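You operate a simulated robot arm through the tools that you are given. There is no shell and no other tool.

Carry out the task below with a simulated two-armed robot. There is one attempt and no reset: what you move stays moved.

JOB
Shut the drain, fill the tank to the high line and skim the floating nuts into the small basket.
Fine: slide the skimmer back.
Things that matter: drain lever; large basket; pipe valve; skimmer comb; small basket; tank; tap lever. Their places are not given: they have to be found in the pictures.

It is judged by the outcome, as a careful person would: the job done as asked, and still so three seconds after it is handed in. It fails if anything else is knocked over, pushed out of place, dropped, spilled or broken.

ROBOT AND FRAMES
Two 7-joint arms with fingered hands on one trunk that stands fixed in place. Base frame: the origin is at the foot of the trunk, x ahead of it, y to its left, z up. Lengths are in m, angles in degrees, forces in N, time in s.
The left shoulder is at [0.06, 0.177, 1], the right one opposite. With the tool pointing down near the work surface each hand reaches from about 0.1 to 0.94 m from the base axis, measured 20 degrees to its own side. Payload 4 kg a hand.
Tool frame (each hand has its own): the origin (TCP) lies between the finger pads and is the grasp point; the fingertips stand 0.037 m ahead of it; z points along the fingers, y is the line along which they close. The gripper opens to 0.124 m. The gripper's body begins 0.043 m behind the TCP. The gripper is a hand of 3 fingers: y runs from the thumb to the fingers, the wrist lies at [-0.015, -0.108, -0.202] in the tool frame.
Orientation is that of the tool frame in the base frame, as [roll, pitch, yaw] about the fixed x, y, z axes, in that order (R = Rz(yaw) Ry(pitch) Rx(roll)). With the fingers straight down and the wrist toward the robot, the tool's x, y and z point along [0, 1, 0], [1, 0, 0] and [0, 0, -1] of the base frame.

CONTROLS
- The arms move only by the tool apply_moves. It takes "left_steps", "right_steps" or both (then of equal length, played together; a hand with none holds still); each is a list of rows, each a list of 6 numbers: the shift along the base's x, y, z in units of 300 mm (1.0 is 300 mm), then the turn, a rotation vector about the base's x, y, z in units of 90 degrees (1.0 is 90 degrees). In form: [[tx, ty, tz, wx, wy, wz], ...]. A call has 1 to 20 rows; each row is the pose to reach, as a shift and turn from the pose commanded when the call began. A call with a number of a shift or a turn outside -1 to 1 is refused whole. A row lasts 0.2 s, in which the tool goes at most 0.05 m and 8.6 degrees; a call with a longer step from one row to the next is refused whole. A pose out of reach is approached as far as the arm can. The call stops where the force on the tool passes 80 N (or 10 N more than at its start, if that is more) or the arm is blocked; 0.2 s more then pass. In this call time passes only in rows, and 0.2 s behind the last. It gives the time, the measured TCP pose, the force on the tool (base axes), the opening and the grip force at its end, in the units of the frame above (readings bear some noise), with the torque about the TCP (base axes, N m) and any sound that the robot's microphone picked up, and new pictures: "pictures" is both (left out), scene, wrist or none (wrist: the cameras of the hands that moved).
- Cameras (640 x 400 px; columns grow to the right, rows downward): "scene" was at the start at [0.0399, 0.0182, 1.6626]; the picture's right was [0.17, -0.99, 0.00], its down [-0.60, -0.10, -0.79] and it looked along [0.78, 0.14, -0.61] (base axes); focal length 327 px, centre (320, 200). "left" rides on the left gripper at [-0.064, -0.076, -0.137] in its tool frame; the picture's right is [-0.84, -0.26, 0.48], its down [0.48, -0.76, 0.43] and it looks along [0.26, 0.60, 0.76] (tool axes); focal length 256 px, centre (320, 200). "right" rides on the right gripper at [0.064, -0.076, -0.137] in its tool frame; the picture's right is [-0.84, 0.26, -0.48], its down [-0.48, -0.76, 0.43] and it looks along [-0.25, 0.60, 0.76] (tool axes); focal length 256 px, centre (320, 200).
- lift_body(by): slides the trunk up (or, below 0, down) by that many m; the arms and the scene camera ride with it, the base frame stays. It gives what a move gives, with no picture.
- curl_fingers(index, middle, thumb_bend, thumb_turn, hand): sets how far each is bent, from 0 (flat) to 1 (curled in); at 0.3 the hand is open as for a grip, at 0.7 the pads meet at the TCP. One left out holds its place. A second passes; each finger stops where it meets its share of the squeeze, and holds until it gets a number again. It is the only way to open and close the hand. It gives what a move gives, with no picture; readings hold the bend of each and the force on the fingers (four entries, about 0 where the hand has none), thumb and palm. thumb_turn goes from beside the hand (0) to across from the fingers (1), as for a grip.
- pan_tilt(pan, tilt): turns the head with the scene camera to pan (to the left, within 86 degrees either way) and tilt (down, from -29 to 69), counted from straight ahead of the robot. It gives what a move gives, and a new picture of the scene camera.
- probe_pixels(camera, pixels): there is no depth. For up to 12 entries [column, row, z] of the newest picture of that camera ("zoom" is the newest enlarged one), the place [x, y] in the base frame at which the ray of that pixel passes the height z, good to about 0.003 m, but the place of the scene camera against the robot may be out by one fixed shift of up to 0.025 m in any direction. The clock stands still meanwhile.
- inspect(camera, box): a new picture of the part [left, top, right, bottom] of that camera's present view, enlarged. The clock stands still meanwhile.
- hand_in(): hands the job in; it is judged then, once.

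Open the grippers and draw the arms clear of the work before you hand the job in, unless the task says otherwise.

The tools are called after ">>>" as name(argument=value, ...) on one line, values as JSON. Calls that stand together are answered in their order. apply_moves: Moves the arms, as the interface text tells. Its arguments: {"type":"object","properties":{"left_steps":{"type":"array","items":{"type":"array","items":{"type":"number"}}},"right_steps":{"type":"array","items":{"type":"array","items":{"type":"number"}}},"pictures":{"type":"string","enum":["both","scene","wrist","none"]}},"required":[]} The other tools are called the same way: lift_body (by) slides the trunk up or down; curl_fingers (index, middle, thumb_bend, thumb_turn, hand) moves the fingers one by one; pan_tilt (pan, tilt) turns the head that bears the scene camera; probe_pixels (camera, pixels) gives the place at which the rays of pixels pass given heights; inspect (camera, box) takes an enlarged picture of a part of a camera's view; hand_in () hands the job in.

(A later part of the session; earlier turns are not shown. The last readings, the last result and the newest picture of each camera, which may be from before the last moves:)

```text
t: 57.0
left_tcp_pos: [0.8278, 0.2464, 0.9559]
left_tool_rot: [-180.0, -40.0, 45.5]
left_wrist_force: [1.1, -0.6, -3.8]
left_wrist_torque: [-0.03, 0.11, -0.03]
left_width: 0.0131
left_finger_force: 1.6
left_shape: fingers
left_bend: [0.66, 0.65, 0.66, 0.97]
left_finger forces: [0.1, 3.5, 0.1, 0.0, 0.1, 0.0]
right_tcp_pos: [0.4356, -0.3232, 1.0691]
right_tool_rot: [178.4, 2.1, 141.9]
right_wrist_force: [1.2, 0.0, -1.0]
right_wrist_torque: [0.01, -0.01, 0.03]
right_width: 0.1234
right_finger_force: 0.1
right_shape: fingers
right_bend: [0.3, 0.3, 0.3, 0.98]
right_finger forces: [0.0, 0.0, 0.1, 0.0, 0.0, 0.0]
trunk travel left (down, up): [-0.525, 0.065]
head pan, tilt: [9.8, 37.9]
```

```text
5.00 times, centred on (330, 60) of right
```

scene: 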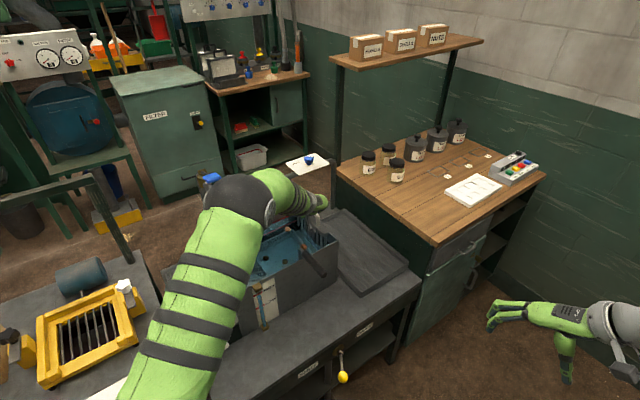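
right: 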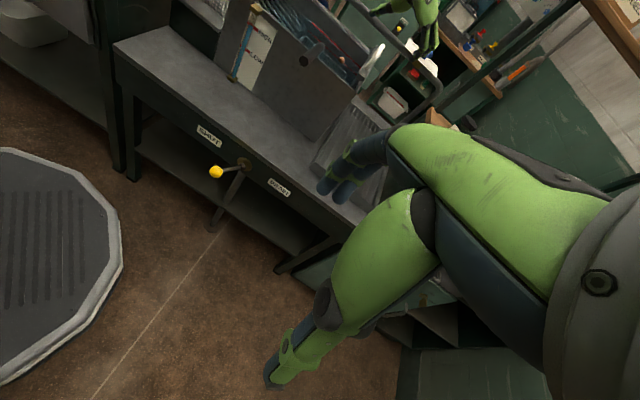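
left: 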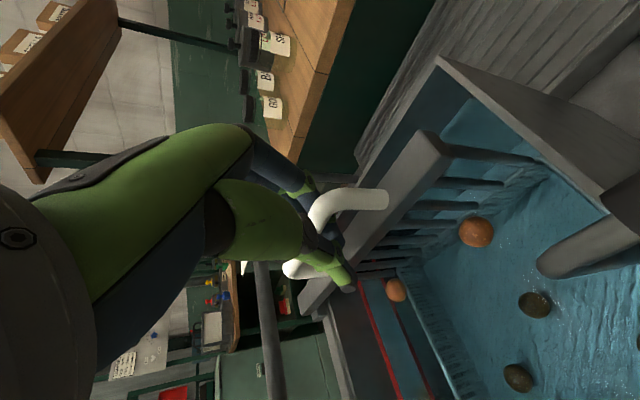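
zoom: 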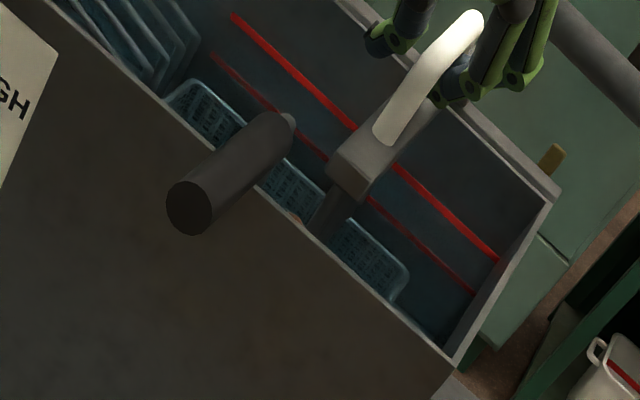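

The comb is nearly at the handle bar, with only 3.5 N. I advance 0.008 m at a time now.

>>> apply_moves(left_steps=[[-0.01, 0.0095, 0, 0, 0, 0], [-0.019, 0.0187, 0, 0, 0, 0]], pictures="none")

>>> inspect(camera="left", box=[420, 90, 640, 300])

>>> inspect(camera="right", box=[290, 20, 370, 80])

```text
t: 57.6
left_tcp_pos: [0.8231, 0.2512, 0.956]
left_tool_rot: [-179.8, -40.0, 45.5]
left_wrist_force: [0.2, -2.1, -3.7]
left_wrist_torque: [0.0, 0.09, 0.01]
left_width: 0.0131
left_finger_force: 1.5
left_shape: fingers
left_bend: [0.66, 0.65, 0.66, 0.97]
left_finger forces: [0.1, 3.1, 0.0, 0.0, 0.1, 0.0]
right_tcp_pos: [0.4351, -0.3237, 1.0682]
right_tool_rot: [178.3, 2.2, 142.0]
right_wrist_force: [-0.9, 0.3, 0.4]
right_wrist_torque: [-0.03, -0.01, 0.05]
right_width: 0.1233
right_finger_force: 0.1
right_shape: fingers
right_bend: [0.3, 0.3, 0.3, 0.98]
right_finger forces: [0.0, 0.1, 0.0, 0.0, 0.1, 0.0]
trunk travel left (down, up): [-0.525, 0.065]
head pan, tilt: [9.8, 37.9]
```

```text
1.90 times, centred on (530, 195) of left
```

zoom: 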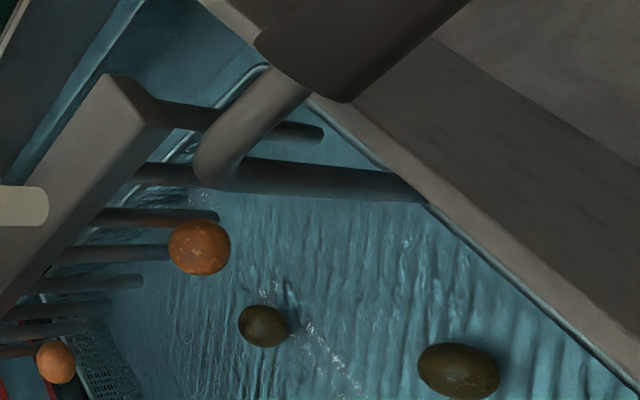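

```text
6.67 times, centred on (330, 50) of right
```

zoom: 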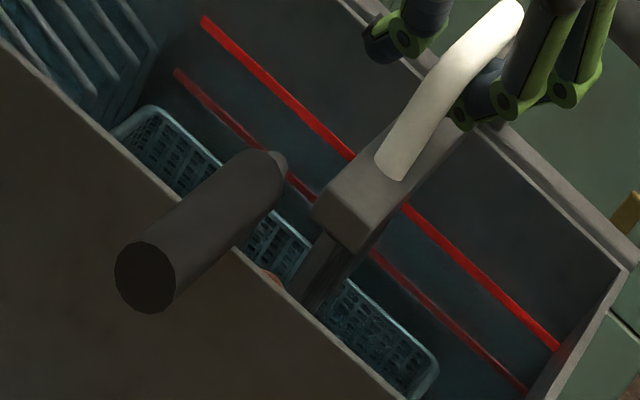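

Forces remain at 3 N. Another 0.008 m.

>>> apply_moves(left_steps=[[-0.01, 0.0095, 0, 0, 0, 0], [-0.019, 0.0187, 0, 0, 0, 0]], pictures="none")

>>> inspect(camera="left", box=[420, 90, 640, 300])

>>> inspect(camera="right", box=[290, 20, 370, 80])

```text
t: 58.2
left_tcp_pos: [0.8151, 0.2573, 0.9565]
left_tool_rot: [180.0, -40.0, 45.5]
left_wrist_force: [0.5, -0.5, -4.2]
left_wrist_torque: [-0.06, 0.11, -0.05]
left_width: 0.0133
left_finger_force: 1.9
left_shape: fingers
left_bend: [0.66, 0.65, 0.66, 0.97]
left_finger forces: [0.0, 4.2, 0.0, 0.1, 0.0, 0.0]
right_tcp_pos: [0.4351, -0.3228, 1.0685]
right_tool_rot: [178.4, 2.2, 141.9]
right_wrist_force: [-1.3, 0.6, 0.2]
right_wrist_torque: [0.06, 0.0, 0.03]
right_width: 0.1234
right_finger_force: 0.0
right_shape: fingers
right_bend: [0.3, 0.3, 0.3, 0.98]
right_finger forces: [0.0, 0.0, 0.0, 0.1, 0.1, 0.0]
trunk travel left (down, up): [-0.525, 0.065]
head pan, tilt: [9.8, 37.9]
```

```text
1.90 times, centred on (530, 195) of left
```

zoom: 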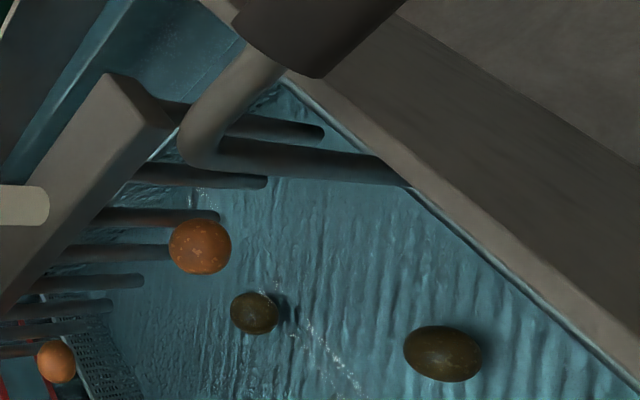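

```text
6.67 times, centred on (330, 50) of right
```

zoom: 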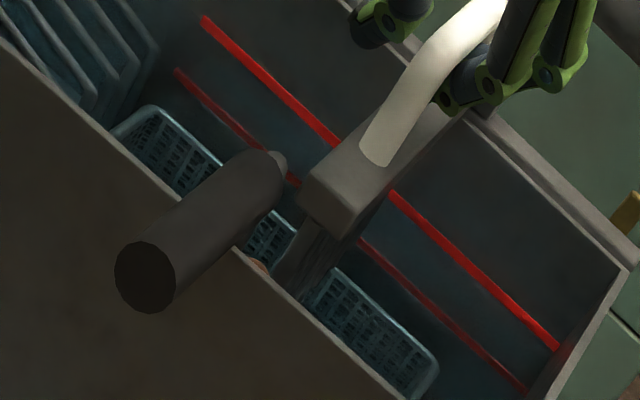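

The bar is now close against the front-most tine in view, still only 4 N. Another 0.008 m step.

>>> apply_moves(left_steps=[[-0.01, 0.0095, 0, 0, 0, 0], [-0.019, 0.0187, 0, 0, 0, 0]], pictures="none")

>>> inspect(camera="left", box=[420, 90, 640, 300])

>>> inspect(camera="right", box=[290, 20, 370, 80])

```text
t: 58.8
left_tcp_pos: [0.8098, 0.2625, 0.957]
left_tool_rot: [180.0, -40.1, 45.5]
left_wrist_force: [1.3, -1.3, -2.8]
left_wrist_torque: [0.01, 0.08, -0.03]
left_width: 0.0133
left_finger_force: 1.3
left_shape: fingers
left_bend: [0.66, 0.65, 0.66, 0.97]
left_finger forces: [0.0, 3.1, 0.0, 0.1, 0.0, 0.0]
right_tcp_pos: [0.4353, -0.3227, 1.0683]
right_tool_rot: [178.3, 2.2, 141.9]
right_wrist_force: [-0.2, -0.2, 0.0]
right_wrist_torque: [-0.03, 0.06, -0.02]
right_width: 0.1233
right_finger_force: 0.1
right_shape: fingers
right_bend: [0.3, 0.3, 0.3, 0.98]
right_finger forces: [0.0, 0.0, 0.0, 0.1, 0.0, 0.0]
trunk travel left (down, up): [-0.525, 0.065]
head pan, tilt: [9.8, 37.9]
```

```text
1.90 times, centred on (530, 195) of left
```

zoom: 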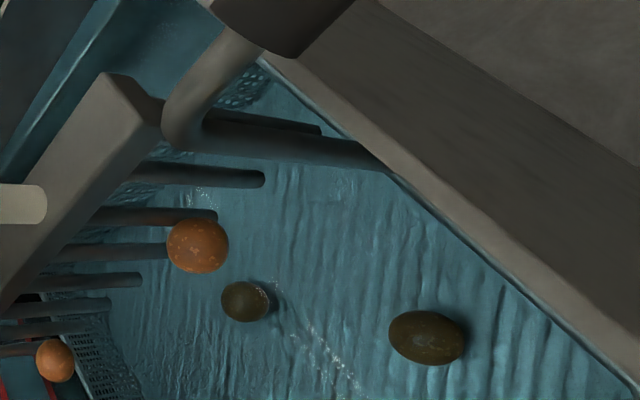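

```text
6.67 times, centred on (330, 50) of right
```

zoom: 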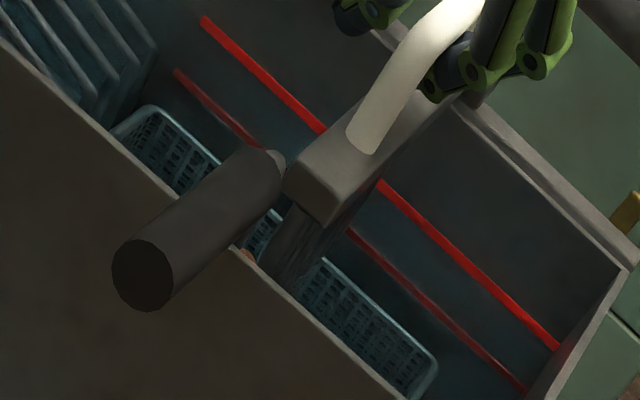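

The basket's handle end in the right view may have shifted slightly (circle at about (142,273) versus (145,275)), suggesting first contact. Before going on I zoom on both to compare.

>>> inspect(camera="right", box=[300, 30, 340, 60])

>>> inspect(camera="left", box=[460, 90, 560, 170])

>>> inspect(camera="scene", box=[250, 210, 340, 280])

```text
13.33 times, centred on (320, 45) of right
```

zoom: 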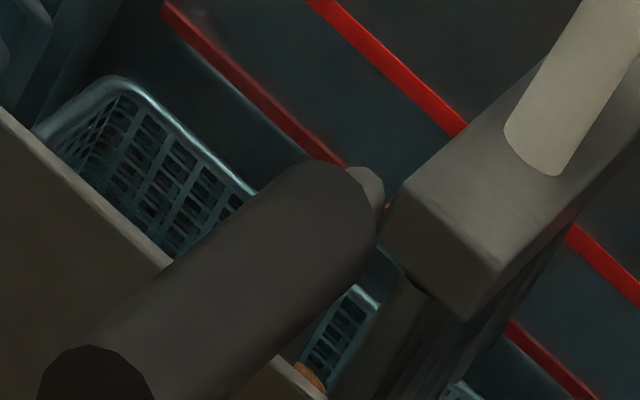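

```text
5.00 times, centred on (510, 130) of left
```

zoom: 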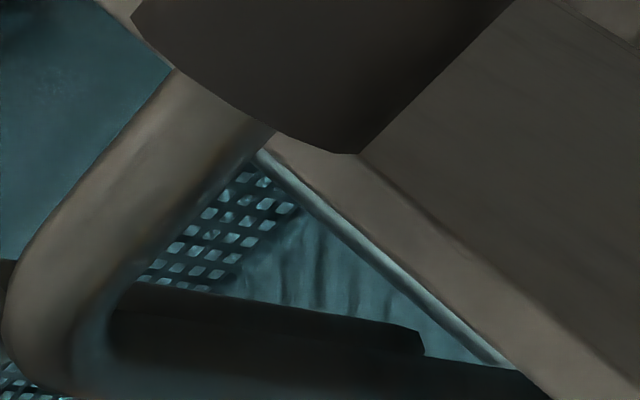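

```text
5.71 times, centred on (295, 245) of scene
```

zoom: 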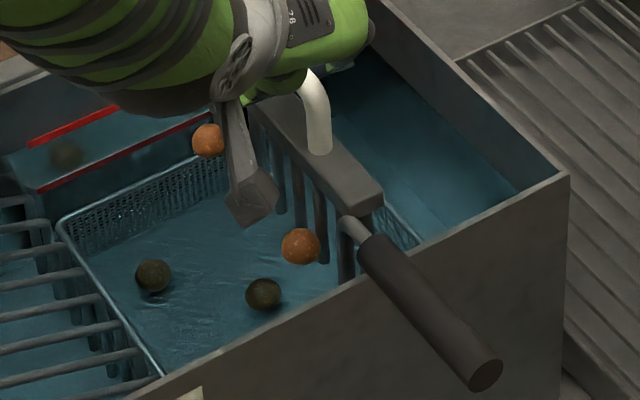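

The crossbar's edge is right at the handle's bend now. I advance only 0.006 m more to see whether the comb passes, is stopped, or moves the basket.

>>> apply_moves(left_steps=[[-0.007, 0.007, 0, 0, 0, 0], [-0.0143, 0.014, 0, 0, 0, 0]], pictures="none")

>>> inspect(camera="right", box=[290, 20, 370, 80])

>>> inspect(camera="scene", box=[250, 210, 340, 280])

>>> inspect(camera="left", box=[420, 90, 640, 300])

```text
t: 59.4
left_tcp_pos: [0.8056, 0.2663, 0.9561]
left_tool_rot: [180.0, -40.0, 45.6]
left_wrist_force: [0.9, -1.8, -2.7]
left_wrist_torque: [-0.03, 0.07, -0.02]
left_width: 0.0132
left_finger_force: 1.7
left_shape: fingers
left_bend: [0.66, 0.64, 0.66, 0.97]
left_finger forces: [0.2, 2.8, 0.1, 0.0, 0.0, 0.1]
right_tcp_pos: [0.4368, -0.3232, 1.0672]
right_tool_rot: [178.4, 2.2, 141.9]
right_wrist_force: [-0.5, -0.3, -0.4]
right_wrist_torque: [0.03, -0.02, 0.01]
right_width: 0.1235
right_finger_force: 0.0
right_shape: fingers
right_bend: [0.3, 0.3, 0.3, 0.98]
right_finger forces: [0.0, 0.0, 0.1, 0.0, 0.0, 0.1]
trunk travel left (down, up): [-0.525, 0.065]
head pan, tilt: [9.8, 37.9]
```

```text
6.67 times, centred on (330, 50) of right
```

zoom: 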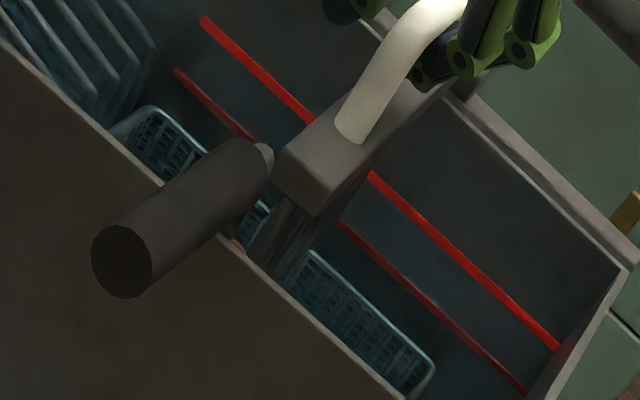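

```text
5.71 times, centred on (295, 245) of scene
```

zoom: 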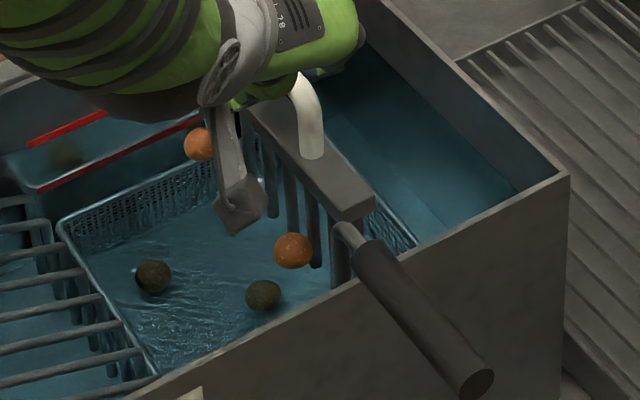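

```text
1.90 times, centred on (530, 195) of left
```

zoom: 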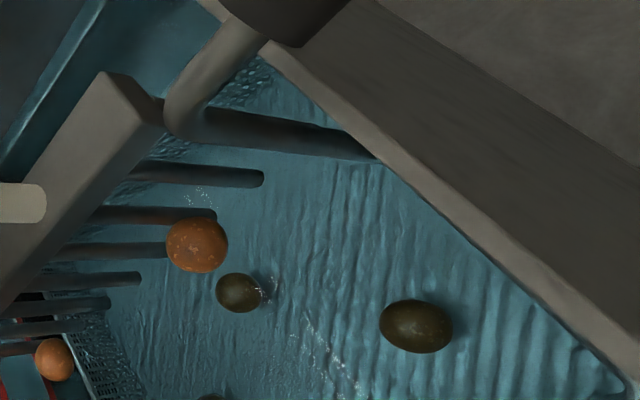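

The comb is pushing the free large basket along by its handle (handle end moved from (142,273) to (121,262) in the right view), so the path is really blocked. I back the comb off to the right by 0.03 m to release the basket.

>>> apply_moves(left_steps=[[0.018, -0.0175, 0, 0, 0, 0], [0.036, -0.035, 0, 0, 0, 0], [0.054, -0.0525, 0, 0, 0, 0], [0.0713, -0.0701, 0, 0, 0, 0]], pictures="both")

>>> inspect(camera="left", box=[420, 90, 640, 300])

>>> inspect(camera="right", box=[290, 20, 370, 80])

```text
t: 60.4
left_tcp_pos: [0.8274, 0.2452, 0.9572]
left_tool_rot: [179.9, -40.0, 45.4]
left_wrist_force: [-0.9, 0.7, 0.4]
left_wrist_torque: [0.02, 0.01, 0.0]
left_width: 0.0143
left_finger_force: 0.6
left_shape: fingers
left_bend: [0.66, 0.66, 0.66, 0.98]
left_finger forces: [0.0, 0.3, 0.0, 0.0, 0.9, 0.0]
right_tcp_pos: [0.4347, -0.3233, 1.0683]
right_tool_rot: [178.5, 2.2, 141.9]
right_wrist_force: [-0.6, -0.4, -0.1]
right_wrist_torque: [-0.02, -0.03, 0.01]
right_width: 0.1232
right_finger_force: 0.1
right_shape: fingers
right_bend: [0.3, 0.3, 0.3, 0.98]
right_finger forces: [0.0, 0.0, 0.0, 0.0, 0.0, 0.0]
trunk travel left (down, up): [-0.525, 0.065]
head pan, tilt: [9.8, 37.9]
```

scene: 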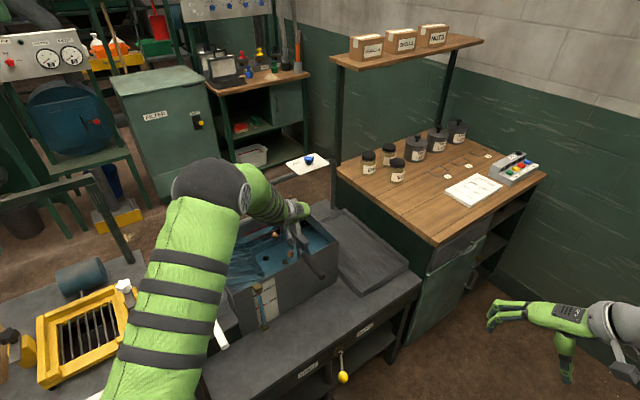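
left: 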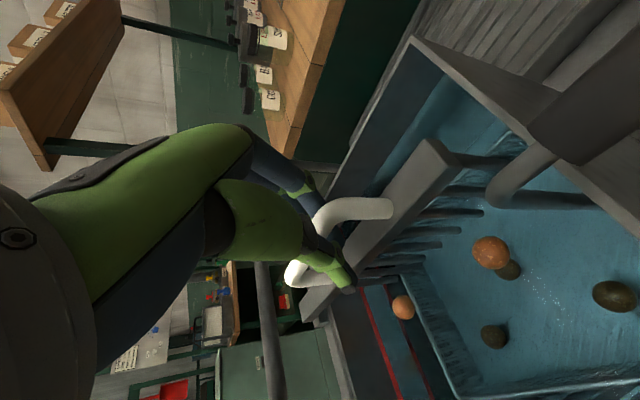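

```text
1.90 times, centred on (530, 195) of left
```

zoom: 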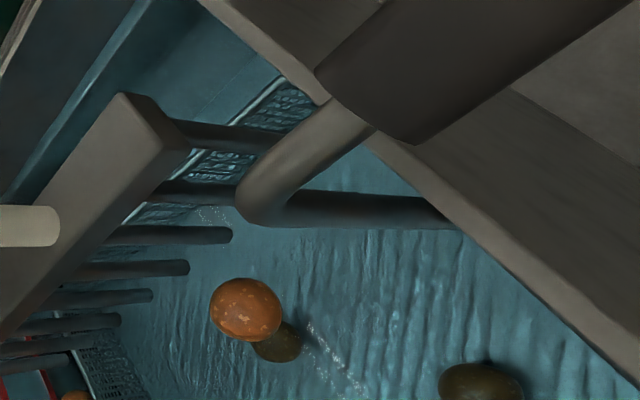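

```text
6.67 times, centred on (330, 50) of right
```

zoom: 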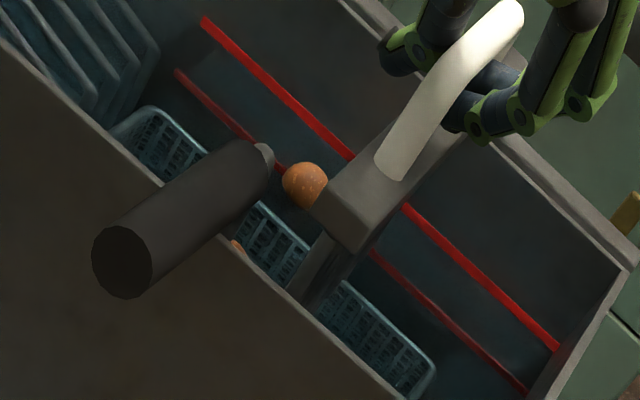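

The basket body barely moved; its handle end swung about 1 cm (a slight yaw). I take a precise look at the clearance between wall, riser and comb end in the left view and probe it.

>>> inspect(camera="left", box=[430, 100, 590, 220])

```text
3.33 times, centred on (510, 160) of left
```

zoom: 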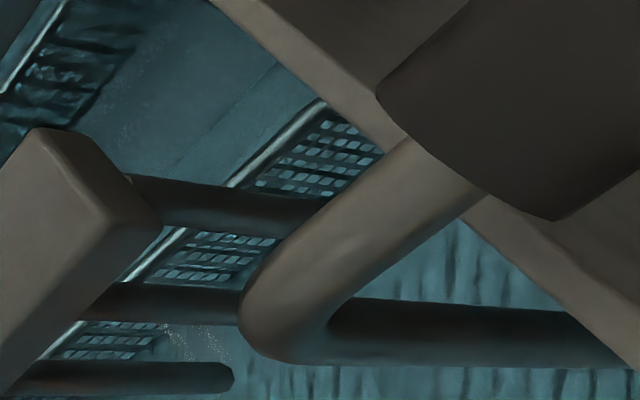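

I probe the wall edges, the riser's bend and bar, the crossbar's end and tine roots in this zoom.

>>> probe_pixels(camera="zoom", pixels=[[330, 100, 0.867], [560, 293, 0.867], [378, 82, 0.867], [285, 308, 0.892], [440, 165, 0.892], [160, 215, 0.895], [160, 215, 0.905], [75, 130, 0.915], [160, 200, 0.88], [120, 298, 0.88], [320, 210, 0.82], [480, 340, 0.85]])

```text
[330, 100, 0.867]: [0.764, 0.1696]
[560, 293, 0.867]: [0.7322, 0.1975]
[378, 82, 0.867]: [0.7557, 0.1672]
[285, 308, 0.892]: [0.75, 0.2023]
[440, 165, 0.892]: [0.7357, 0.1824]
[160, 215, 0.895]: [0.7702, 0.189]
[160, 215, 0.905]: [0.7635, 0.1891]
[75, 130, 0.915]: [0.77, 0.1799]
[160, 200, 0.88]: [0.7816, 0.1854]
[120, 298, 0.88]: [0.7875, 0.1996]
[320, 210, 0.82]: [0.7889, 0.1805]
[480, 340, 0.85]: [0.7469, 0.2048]
```

The measurements put the front-most tine about 11 mm further in than the riser now, against a combined radius of about 9 mm, so the contact has nudged the handle nearly clear. I slide the comb left again slowly, watching whether it now passes.

>>> apply_moves(left_steps=[[-0.012, 0.0117, 0, 0, 0, 0], [-0.024, 0.0235, 0, 0, 0, 0], [-0.036, 0.035, 0, 0, 0, 0], [-0.0475, 0.0467, 0, 0, 0, 0]], pictures="none")

>>> inspect(camera="left", box=[430, 100, 590, 220])

>>> inspect(camera="right", box=[290, 20, 370, 80])

```text
t: 61.4
left_tcp_pos: [0.8128, 0.2606, 0.9562]
left_tool_rot: [-179.9, -40.0, 45.4]
left_wrist_force: [-0.3, -1.1, -2.9]
left_wrist_torque: [-0.03, 0.05, -0.05]
left_width: 0.0133
left_finger_force: 0.9
left_shape: fingers
left_bend: [0.66, 0.65, 0.66, 0.98]
left_finger forces: [0.1, 2.3, 0.0, 0.1, 0.0, 0.0]
right_tcp_pos: [0.4354, -0.3229, 1.0684]
right_tool_rot: [178.3, 2.2, 141.9]
right_wrist_force: [-0.2, 0.3, -0.3]
right_wrist_torque: [0.0, -0.01, 0.04]
right_width: 0.1232
right_finger_force: 0.1
right_shape: fingers
right_bend: [0.3, 0.3, 0.3, 0.98]
right_finger forces: [0.1, 0.1, 0.0, 0.1, 0.0, 0.0]
trunk travel left (down, up): [-0.525, 0.065]
head pan, tilt: [9.8, 37.9]
```

```text
3.33 times, centred on (510, 160) of left
```

zoom: 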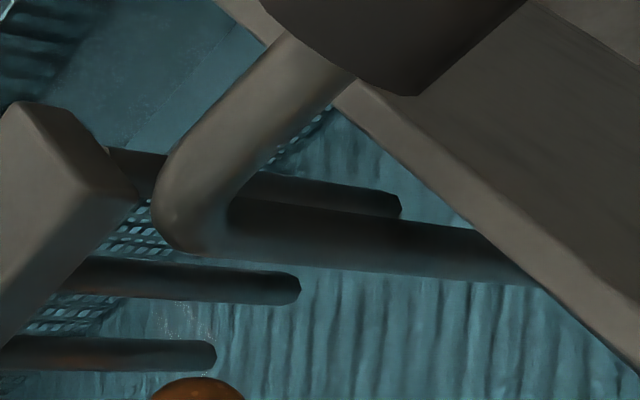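

```text
6.67 times, centred on (330, 50) of right
```

zoom: 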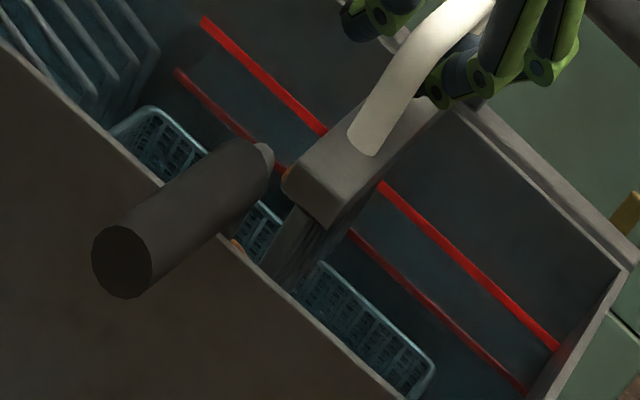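

The handle has not moved in this step (circle still at (121,262)). I continue 0.008 m more and look again.

>>> apply_moves(left_steps=[[-0.01, 0.0095, 0, 0, 0, 0], [-0.019, 0.0187, 0, 0, 0, 0]], pictures="none")

>>> inspect(camera="left", box=[430, 100, 590, 220])

>>> inspect(camera="right", box=[290, 20, 370, 80])

```text
t: 62.0
left_tcp_pos: [0.8065, 0.2661, 0.9569]
left_tool_rot: [-180.0, -39.9, 45.5]
left_wrist_force: [0.5, -1.9, -2.0]
left_wrist_torque: [-0.03, 0.05, -0.06]
left_width: 0.013
left_finger_force: 1.3
left_shape: fingers
left_bend: [0.66, 0.65, 0.66, 0.98]
left_finger forces: [0.0, 3.0, 0.0, 0.0, 0.0, 0.1]
right_tcp_pos: [0.4345, -0.3228, 1.0683]
right_tool_rot: [178.4, 2.3, 141.9]
right_wrist_force: [-0.4, -0.8, -0.2]
right_wrist_torque: [0.03, 0.04, 0.03]
right_width: 0.1233
right_finger_force: 0.0
right_shape: fingers
right_bend: [0.3, 0.3, 0.3, 0.98]
right_finger forces: [0.0, 0.0, 0.0, 0.0, 0.1, 0.1]
trunk travel left (down, up): [-0.525, 0.065]
head pan, tilt: [9.8, 37.9]
```

```text
3.33 times, centred on (510, 160) of left
```

zoom: 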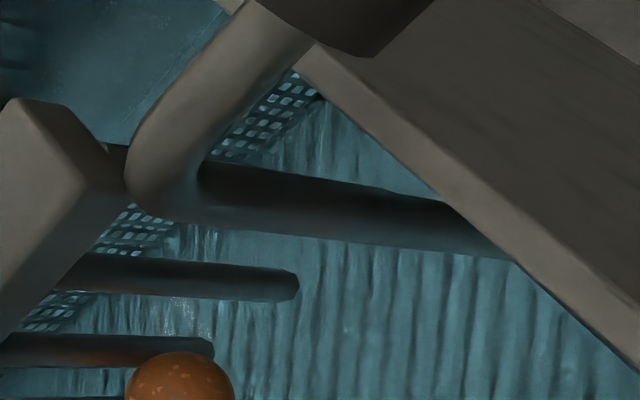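

```text
6.67 times, centred on (330, 50) of right
```

zoom: 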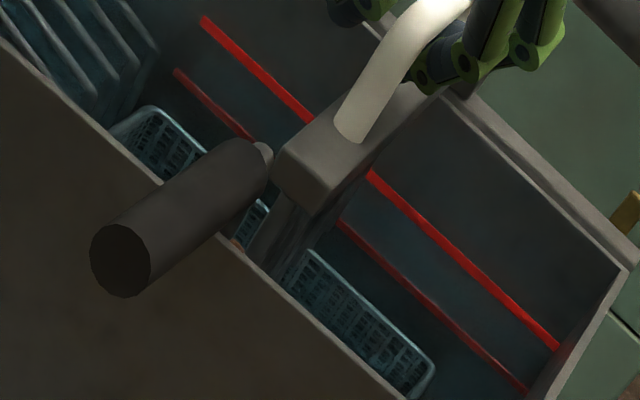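

At the earlier furthest point; handle essentially unmoved. I go 0.006 m further.

>>> apply_moves(left_steps=[[-0.007, 0.007, 0, 0, 0, 0], [-0.0143, 0.014, 0, 0, 0, 0]], pictures="none")

>>> inspect(camera="left", box=[430, 100, 590, 220])

>>> inspect(camera="right", box=[290, 20, 370, 80])

```text
t: 62.6
left_tcp_pos: [0.8024, 0.27, 0.9566]
left_tool_rot: [-180.0, -39.9, 45.6]
left_wrist_force: [0.8, -1.9, -2.1]
left_wrist_torque: [-0.03, 0.04, -0.08]
left_width: 0.0132
left_finger_force: 0.9
left_shape: fingers
left_bend: [0.66, 0.65, 0.66, 0.98]
left_finger forces: [0.1, 2.3, 0.1, 0.0, 0.0, 0.0]
right_tcp_pos: [0.435, -0.3232, 1.0688]
right_tool_rot: [178.4, 2.2, 141.9]
right_wrist_force: [-0.3, -0.8, 0.1]
right_wrist_torque: [-0.01, -0.01, 0.0]
right_width: 0.1232
right_finger_force: 0.0
right_shape: fingers
right_bend: [0.3, 0.3, 0.3, 0.98]
right_finger forces: [0.0, 0.0, 0.1, 0.1, 0.0, 0.0]
trunk travel left (down, up): [-0.525, 0.065]
head pan, tilt: [9.8, 37.9]
```

```text
3.33 times, centred on (510, 160) of left
```

zoom: 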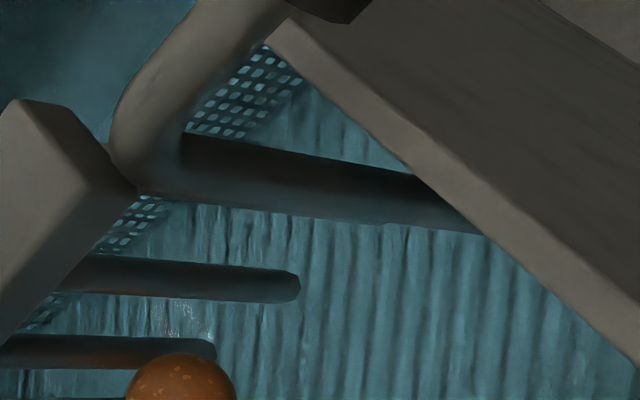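

```text
6.67 times, centred on (330, 50) of right
```

zoom: 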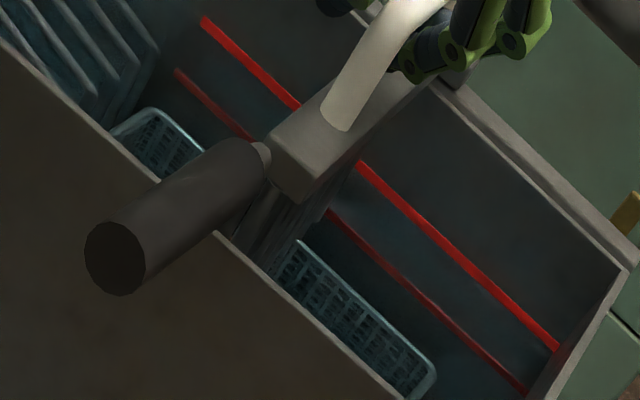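

The handle end moved another 2.5 mm, a slight brush. I continue 0.006 m to see whether the tine slips past the riser.

>>> apply_moves(left_steps=[[-0.007, 0.007, 0, 0, 0, 0], [-0.0143, 0.014, 0, 0, 0, 0]], pictures="none")

>>> inspect(camera="left", box=[430, 100, 590, 220])

>>> inspect(camera="right", box=[290, 20, 370, 80])

>>> inspect(camera="scene", box=[250, 210, 340, 280])

```text
t: 63.2
left_tcp_pos: [0.7985, 0.2738, 0.9565]
left_tool_rot: [180.0, -40.1, 45.5]
left_wrist_force: [0.4, -0.7, -1.8]
left_wrist_torque: [0.03, 0.06, -0.02]
left_width: 0.0131
left_finger_force: 1.0
left_shape: fingers
left_bend: [0.66, 0.65, 0.66, 0.98]
left_finger forces: [0.0, 2.4, 0.0, 0.0, 0.1, 0.1]
right_tcp_pos: [0.4351, -0.3232, 1.0677]
right_tool_rot: [178.4, 2.2, 141.9]
right_wrist_force: [0.4, 0.8, -0.7]
right_wrist_torque: [0.01, 0.02, -0.01]
right_width: 0.1233
right_finger_force: 0.1
right_shape: fingers
right_bend: [0.3, 0.3, 0.3, 0.98]
right_finger forces: [0.0, 0.1, 0.0, 0.1, 0.0, 0.0]
trunk travel left (down, up): [-0.525, 0.065]
head pan, tilt: [9.8, 37.9]
```

```text
3.33 times, centred on (510, 160) of left
```

zoom: 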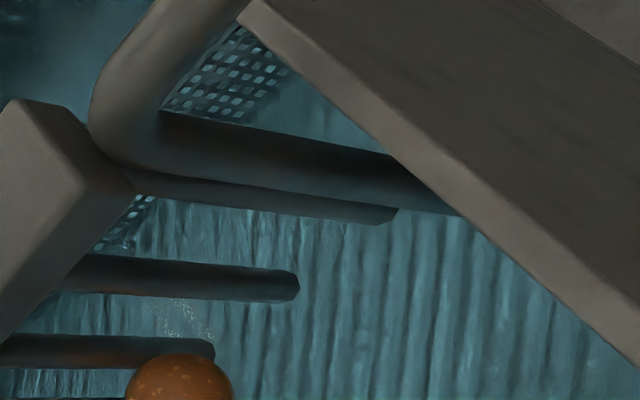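

```text
6.67 times, centred on (330, 50) of right
```

zoom: 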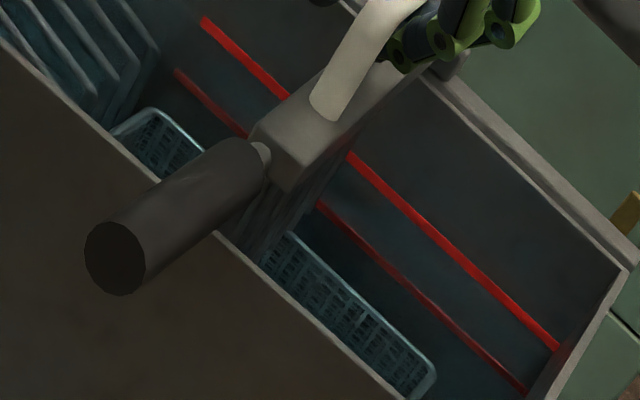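

```text
5.71 times, centred on (295, 245) of scene
```

zoom: 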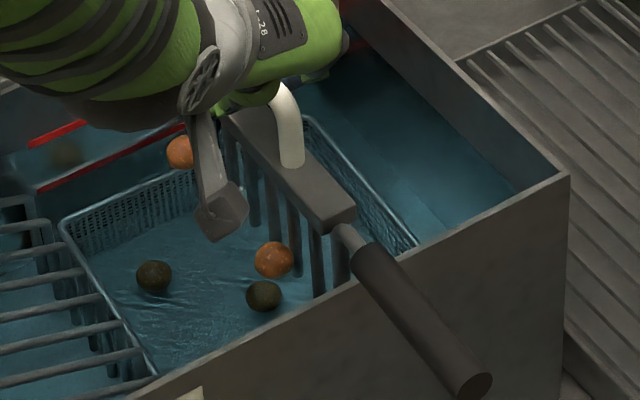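

The front-most tine is now passing on the inner side of the riser and the handle stayed put (circle at (115,258)). I continue 0.012 m.

>>> apply_moves(left_steps=[[-0.0095, 0.0093, 0, 0, 0, 0], [-0.019, 0.0187, 0, 0, 0, 0], [-0.0285, 0.028, 0, 0, 0, 0]], pictures="none")

>>> inspect(camera="left", box=[430, 100, 590, 220])

>>> inspect(camera="right", box=[290, 20, 370, 80])

```text
t: 64.0
left_tcp_pos: [0.7895, 0.2825, 0.9572]
left_tool_rot: [179.9, -40.0, 45.6]
left_wrist_force: [1.0, -1.5, -2.7]
left_wrist_torque: [0.0, 0.04, -0.04]
left_width: 0.0133
left_finger_force: 1.2
left_shape: fingers
left_bend: [0.66, 0.65, 0.66, 0.98]
left_finger forces: [0.0, 2.7, 0.0, 0.0, 0.0, 0.0]
right_tcp_pos: [0.436, -0.3229, 1.0678]
right_tool_rot: [178.4, 2.2, 141.9]
right_wrist_force: [-0.5, 0.8, 0.1]
right_wrist_torque: [-0.01, 0.01, -0.03]
right_width: 0.1234
right_finger_force: 0.0
right_shape: fingers
right_bend: [0.3, 0.3, 0.3, 0.98]
right_finger forces: [0.0, 0.0, 0.0, 0.1, 0.1, 0.0]
trunk travel left (down, up): [-0.525, 0.065]
head pan, tilt: [9.8, 37.9]
```

```text
3.33 times, centred on (510, 160) of left
```

zoom: 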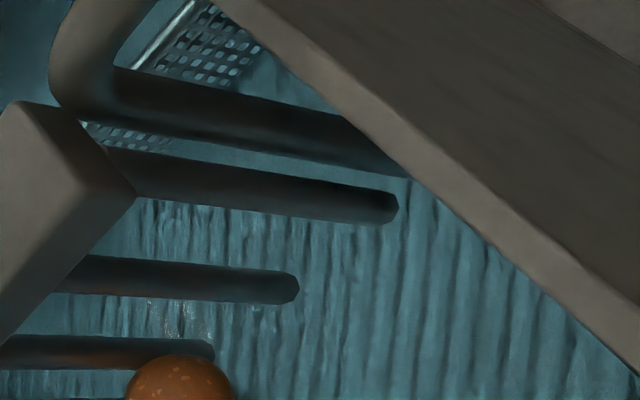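

```text
6.67 times, centred on (330, 50) of right
```

zoom: 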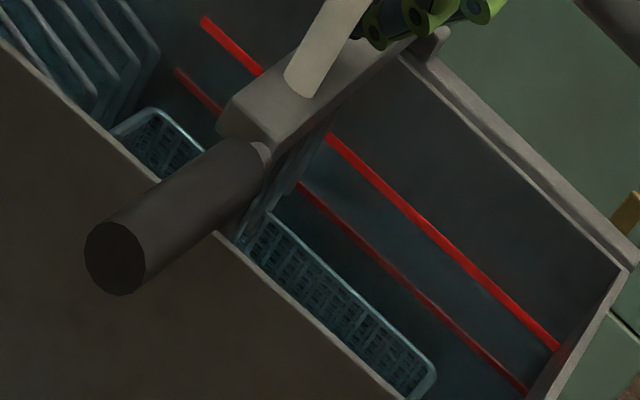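

The comb has passed the riser cleanly and the handle stays put. I continue the sweep 0.04 m.

>>> apply_moves(left_steps=[[-0.024, 0.0234, 0, 0, 0, 0], [-0.048, 0.0467, 0, 0, 0, 0], [-0.071, 0.0701, 0, 0, 0, 0], [-0.095, 0.0935, 0, 0, 0, 0]], pictures="both")

>>> inspect(camera="left", box=[340, 140, 640, 400])

>>> inspect(camera="right", box=[220, 0, 420, 120])

```text
t: 65.0
left_tcp_pos: [0.7604, 0.3103, 0.9565]
left_tool_rot: [-180.0, -39.9, 45.6]
left_wrist_force: [0.9, 0.4, -2.2]
left_wrist_torque: [0.01, 0.11, -0.01]
left_width: 0.0133
left_finger_force: 1.5
left_shape: fingers
left_bend: [0.66, 0.65, 0.66, 0.98]
left_finger forces: [0.1, 2.5, 0.1, 0.1, 0.0, 0.0]
right_tcp_pos: [0.4354, -0.323, 1.0671]
right_tool_rot: [178.4, 2.2, 141.9]
right_wrist_force: [-0.6, -0.1, 1.0]
right_wrist_torque: [0.02, 0.03, -0.02]
right_width: 0.1232
right_finger_force: 0.0
right_shape: fingers
right_bend: [0.3, 0.3, 0.3, 0.98]
right_finger forces: [0.1, 0.1, 0.0, 0.0, 0.0, 0.0]
trunk travel left (down, up): [-0.525, 0.065]
head pan, tilt: [9.8, 37.9]
```

scene: 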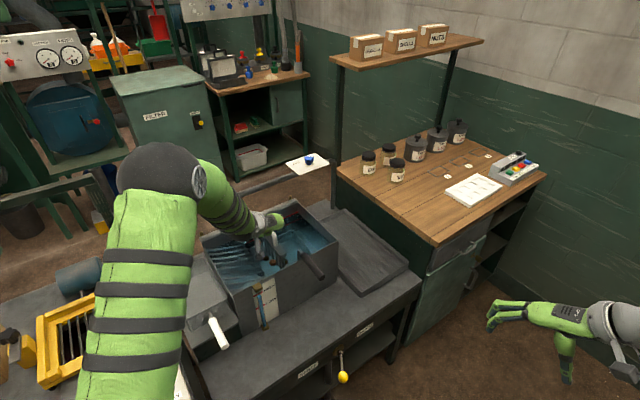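
left: 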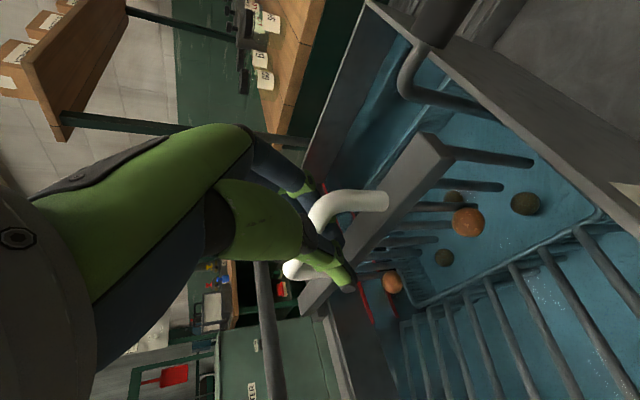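

```text
1.54 times, centred on (490, 270) of left
```

zoom: 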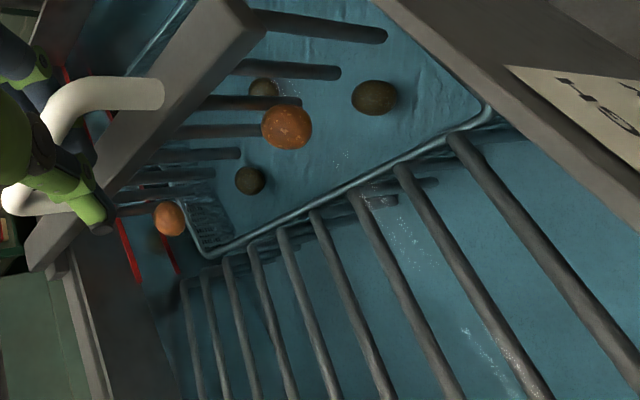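

```text
3.20 times, centred on (320, 60) of right
```

zoom: 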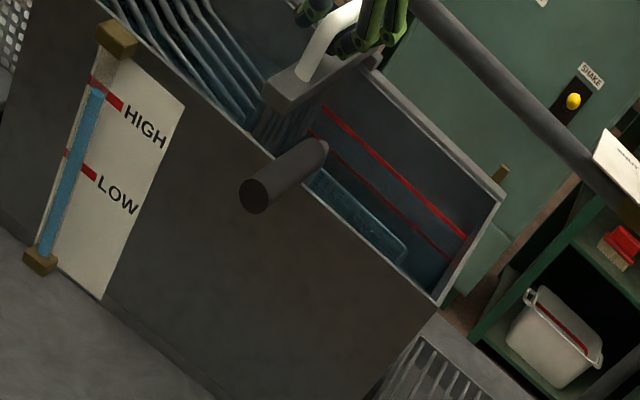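

Both floating nuts are pushed ahead of the comb (zoom (285,128) and (168,218)) and the tines are about to enter the ramp bars. I continue 0.03 m.

>>> apply_moves(left_steps=[[-0.024, 0.0234, 0, 0, 0, 0], [-0.048, 0.0467, 0, 0, 0, 0], [-0.0713, 0.0701, 0, 0, 0, 0]], pictures="wrist")

>>> inspect(camera="left", box=[340, 140, 640, 400])

```text
t: 65.8
left_tcp_pos: [0.7391, 0.3328, 0.9564]
left_tool_rot: [180.0, -40.0, 45.6]
left_wrist_force: [0.4, 0.1, -1.9]
left_wrist_torque: [-0.01, 0.09, 0.01]
left_width: 0.0132
left_finger_force: 0.8
left_shape: fingers
left_bend: [0.66, 0.65, 0.66, 0.98]
left_finger forces: [0.0, 2.2, 0.0, 0.1, 0.1, 0.0]
right_tcp_pos: [0.4357, -0.3233, 1.0682]
right_tool_rot: [178.4, 2.1, 141.9]
right_wrist_force: [-0.3, -0.4, -0.1]
right_wrist_torque: [0.0, 0.01, 0.01]
right_width: 0.1232
right_finger_force: 0.0
right_shape: fingers
right_bend: [0.3, 0.3, 0.3, 0.98]
right_finger forces: [0.0, 0.1, 0.0, 0.0, 0.1, 0.1]
trunk travel left (down, up): [-0.525, 0.065]
head pan, tilt: [9.8, 37.9]
```

left: 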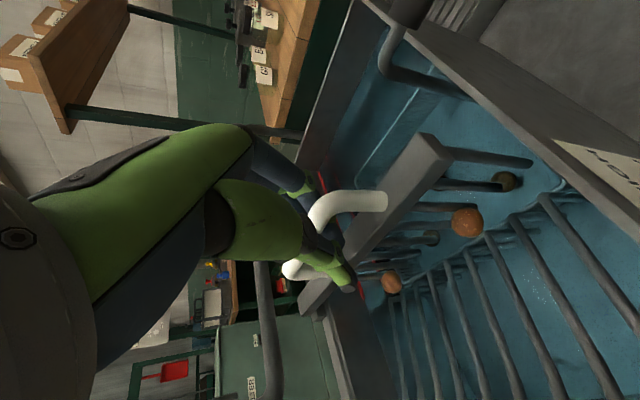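

```text
1.54 times, centred on (490, 270) of left
```

zoom: 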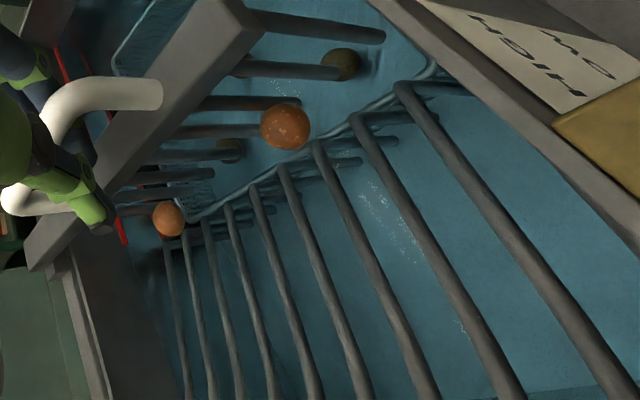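

Sweep proceeds smoothly at about 2 N. I continue 0.03 m more, onto the ramp.

>>> apply_moves(left_steps=[[-0.024, 0.0234, 0, 0, 0, 0], [-0.048, 0.0467, 0, 0, 0, 0], [-0.0713, 0.0701, 0, 0, 0, 0]], pictures="wrist")

>>> inspect(camera="left", box=[340, 140, 640, 400])

>>> inspect(camera="right", box=[220, 0, 420, 120])

```text
t: 66.6
left_tcp_pos: [0.7176, 0.3538, 0.9562]
left_tool_rot: [-179.9, -40.0, 45.6]
left_wrist_force: [0.4, 1.1, -2.7]
left_wrist_torque: [-0.01, 0.09, 0.0]
left_width: 0.0133
left_finger_force: 1.4
left_shape: fingers
left_bend: [0.66, 0.65, 0.66, 0.98]
left_finger forces: [0.0, 2.8, 0.0, 0.1, 0.0, 0.1]
right_tcp_pos: [0.4357, -0.3221, 1.0677]
right_tool_rot: [178.4, 2.2, 142.0]
right_wrist_force: [0.1, -0.6, 1.7]
right_wrist_torque: [-0.02, 0.02, 0.02]
right_width: 0.1235
right_finger_force: 0.1
right_shape: fingers
right_bend: [0.3, 0.3, 0.3, 0.98]
right_finger forces: [0.0, 0.0, 0.0, 0.1, 0.0, 0.0]
trunk travel left (down, up): [-0.525, 0.065]
head pan, tilt: [9.8, 37.9]
```

left: 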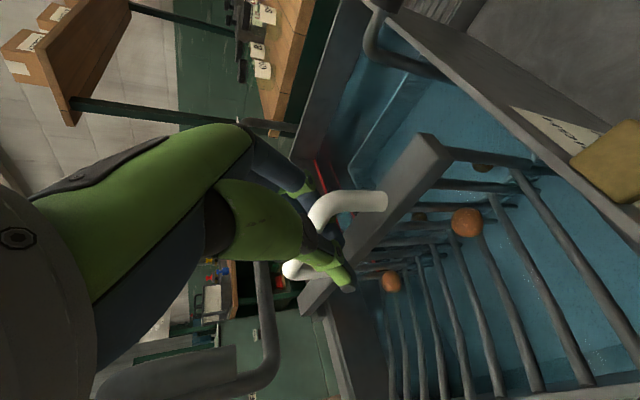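

```text
1.54 times, centred on (490, 270) of left
```

zoom: 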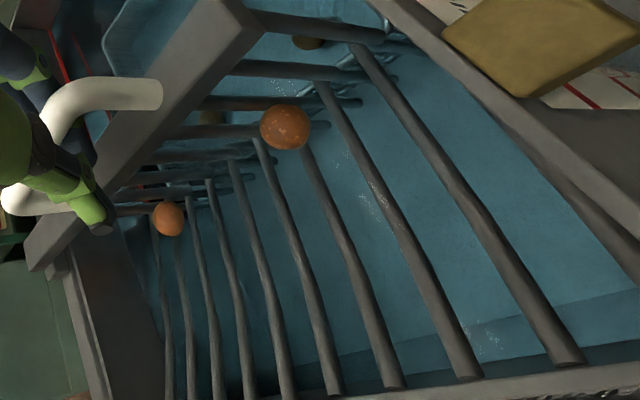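

```text
3.20 times, centred on (320, 60) of right
```

zoom: 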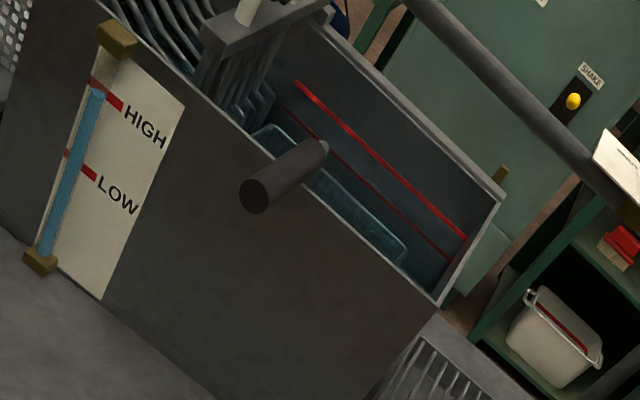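

The tines interleave with the ramp bars and the nuts ride ahead. I continue 0.03 m.

>>> apply_moves(left_steps=[[-0.024, 0.0234, 0, 0, 0, 0], [-0.048, 0.0467, 0, 0, 0, 0], [-0.0713, 0.0701, 0, 0, 0, 0]], pictures="wrist")

>>> inspect(camera="left", box=[340, 140, 640, 400])

```text
t: 67.4
left_tcp_pos: [0.6961, 0.3731, 0.9572]
left_tool_rot: [-179.9, -40.0, 45.4]
left_wrist_force: [0.4, -0.2, -2.6]
left_wrist_torque: [-0.01, 0.09, -0.02]
left_width: 0.0132
left_finger_force: 1.9
left_shape: fingers
left_bend: [0.66, 0.65, 0.66, 0.98]
left_finger forces: [0.1, 2.9, 0.0, 0.0, 0.1, 0.0]
right_tcp_pos: [0.4361, -0.3227, 1.0679]
right_tool_rot: [178.4, 2.1, 142.0]
right_wrist_force: [0.5, -0.1, 0.3]
right_wrist_torque: [0.02, 0.01, -0.02]
right_width: 0.1234
right_finger_force: 0.1
right_shape: fingers
right_bend: [0.3, 0.3, 0.3, 0.98]
right_finger forces: [0.0, 0.0, 0.0, 0.0, 0.0, 0.0]
trunk travel left (down, up): [-0.525, 0.065]
head pan, tilt: [9.8, 37.9]
```

left: 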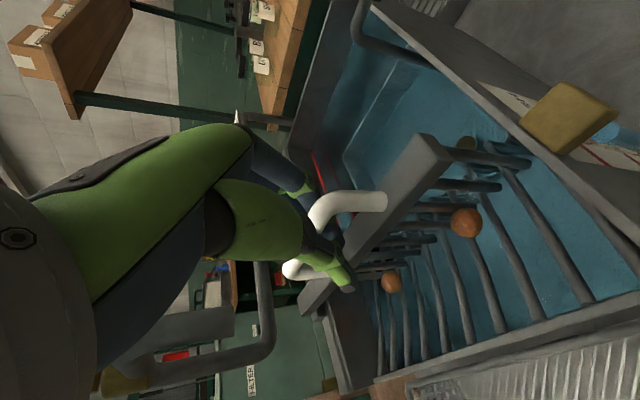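

```text
1.54 times, centred on (490, 270) of left
```

zoom: 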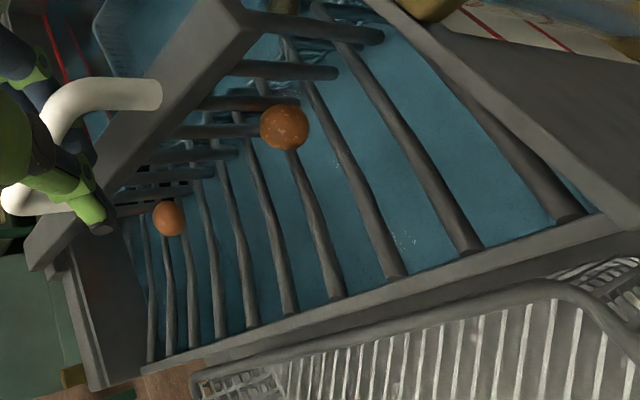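

Nuts are at zoom (285,128) and (168,218). Before pushing them over the rim I check that the small basket (rim corner near zoom (197,375)) actually lies under both lanes.

>>> probe_pixels(camera="left", pixels=[[391.3, 281.7, 0.845], [391.3, 281.7, 0.86], [467.3, 223.2, 0.845], [467.3, 223.2, 0.86], [410.1, 383.6, 0.85], [388, 372, 0.867], [596, 297, 0.867], [379, 375, 0.86], [425, 357, 0.86]])

>>> inspect(camera="left", box=[340, 240, 500, 400])

```text
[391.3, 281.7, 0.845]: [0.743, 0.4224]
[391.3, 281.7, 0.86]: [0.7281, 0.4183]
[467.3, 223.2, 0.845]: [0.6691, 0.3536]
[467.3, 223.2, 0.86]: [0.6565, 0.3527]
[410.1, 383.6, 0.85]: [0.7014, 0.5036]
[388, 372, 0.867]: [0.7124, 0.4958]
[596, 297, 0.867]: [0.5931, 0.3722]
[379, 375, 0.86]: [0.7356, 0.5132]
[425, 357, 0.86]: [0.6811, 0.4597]
```

```text
2.50 times, centred on (420, 320) of left
```

zoom: 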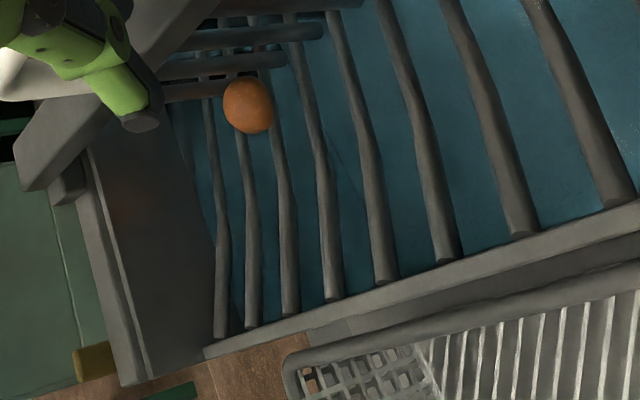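

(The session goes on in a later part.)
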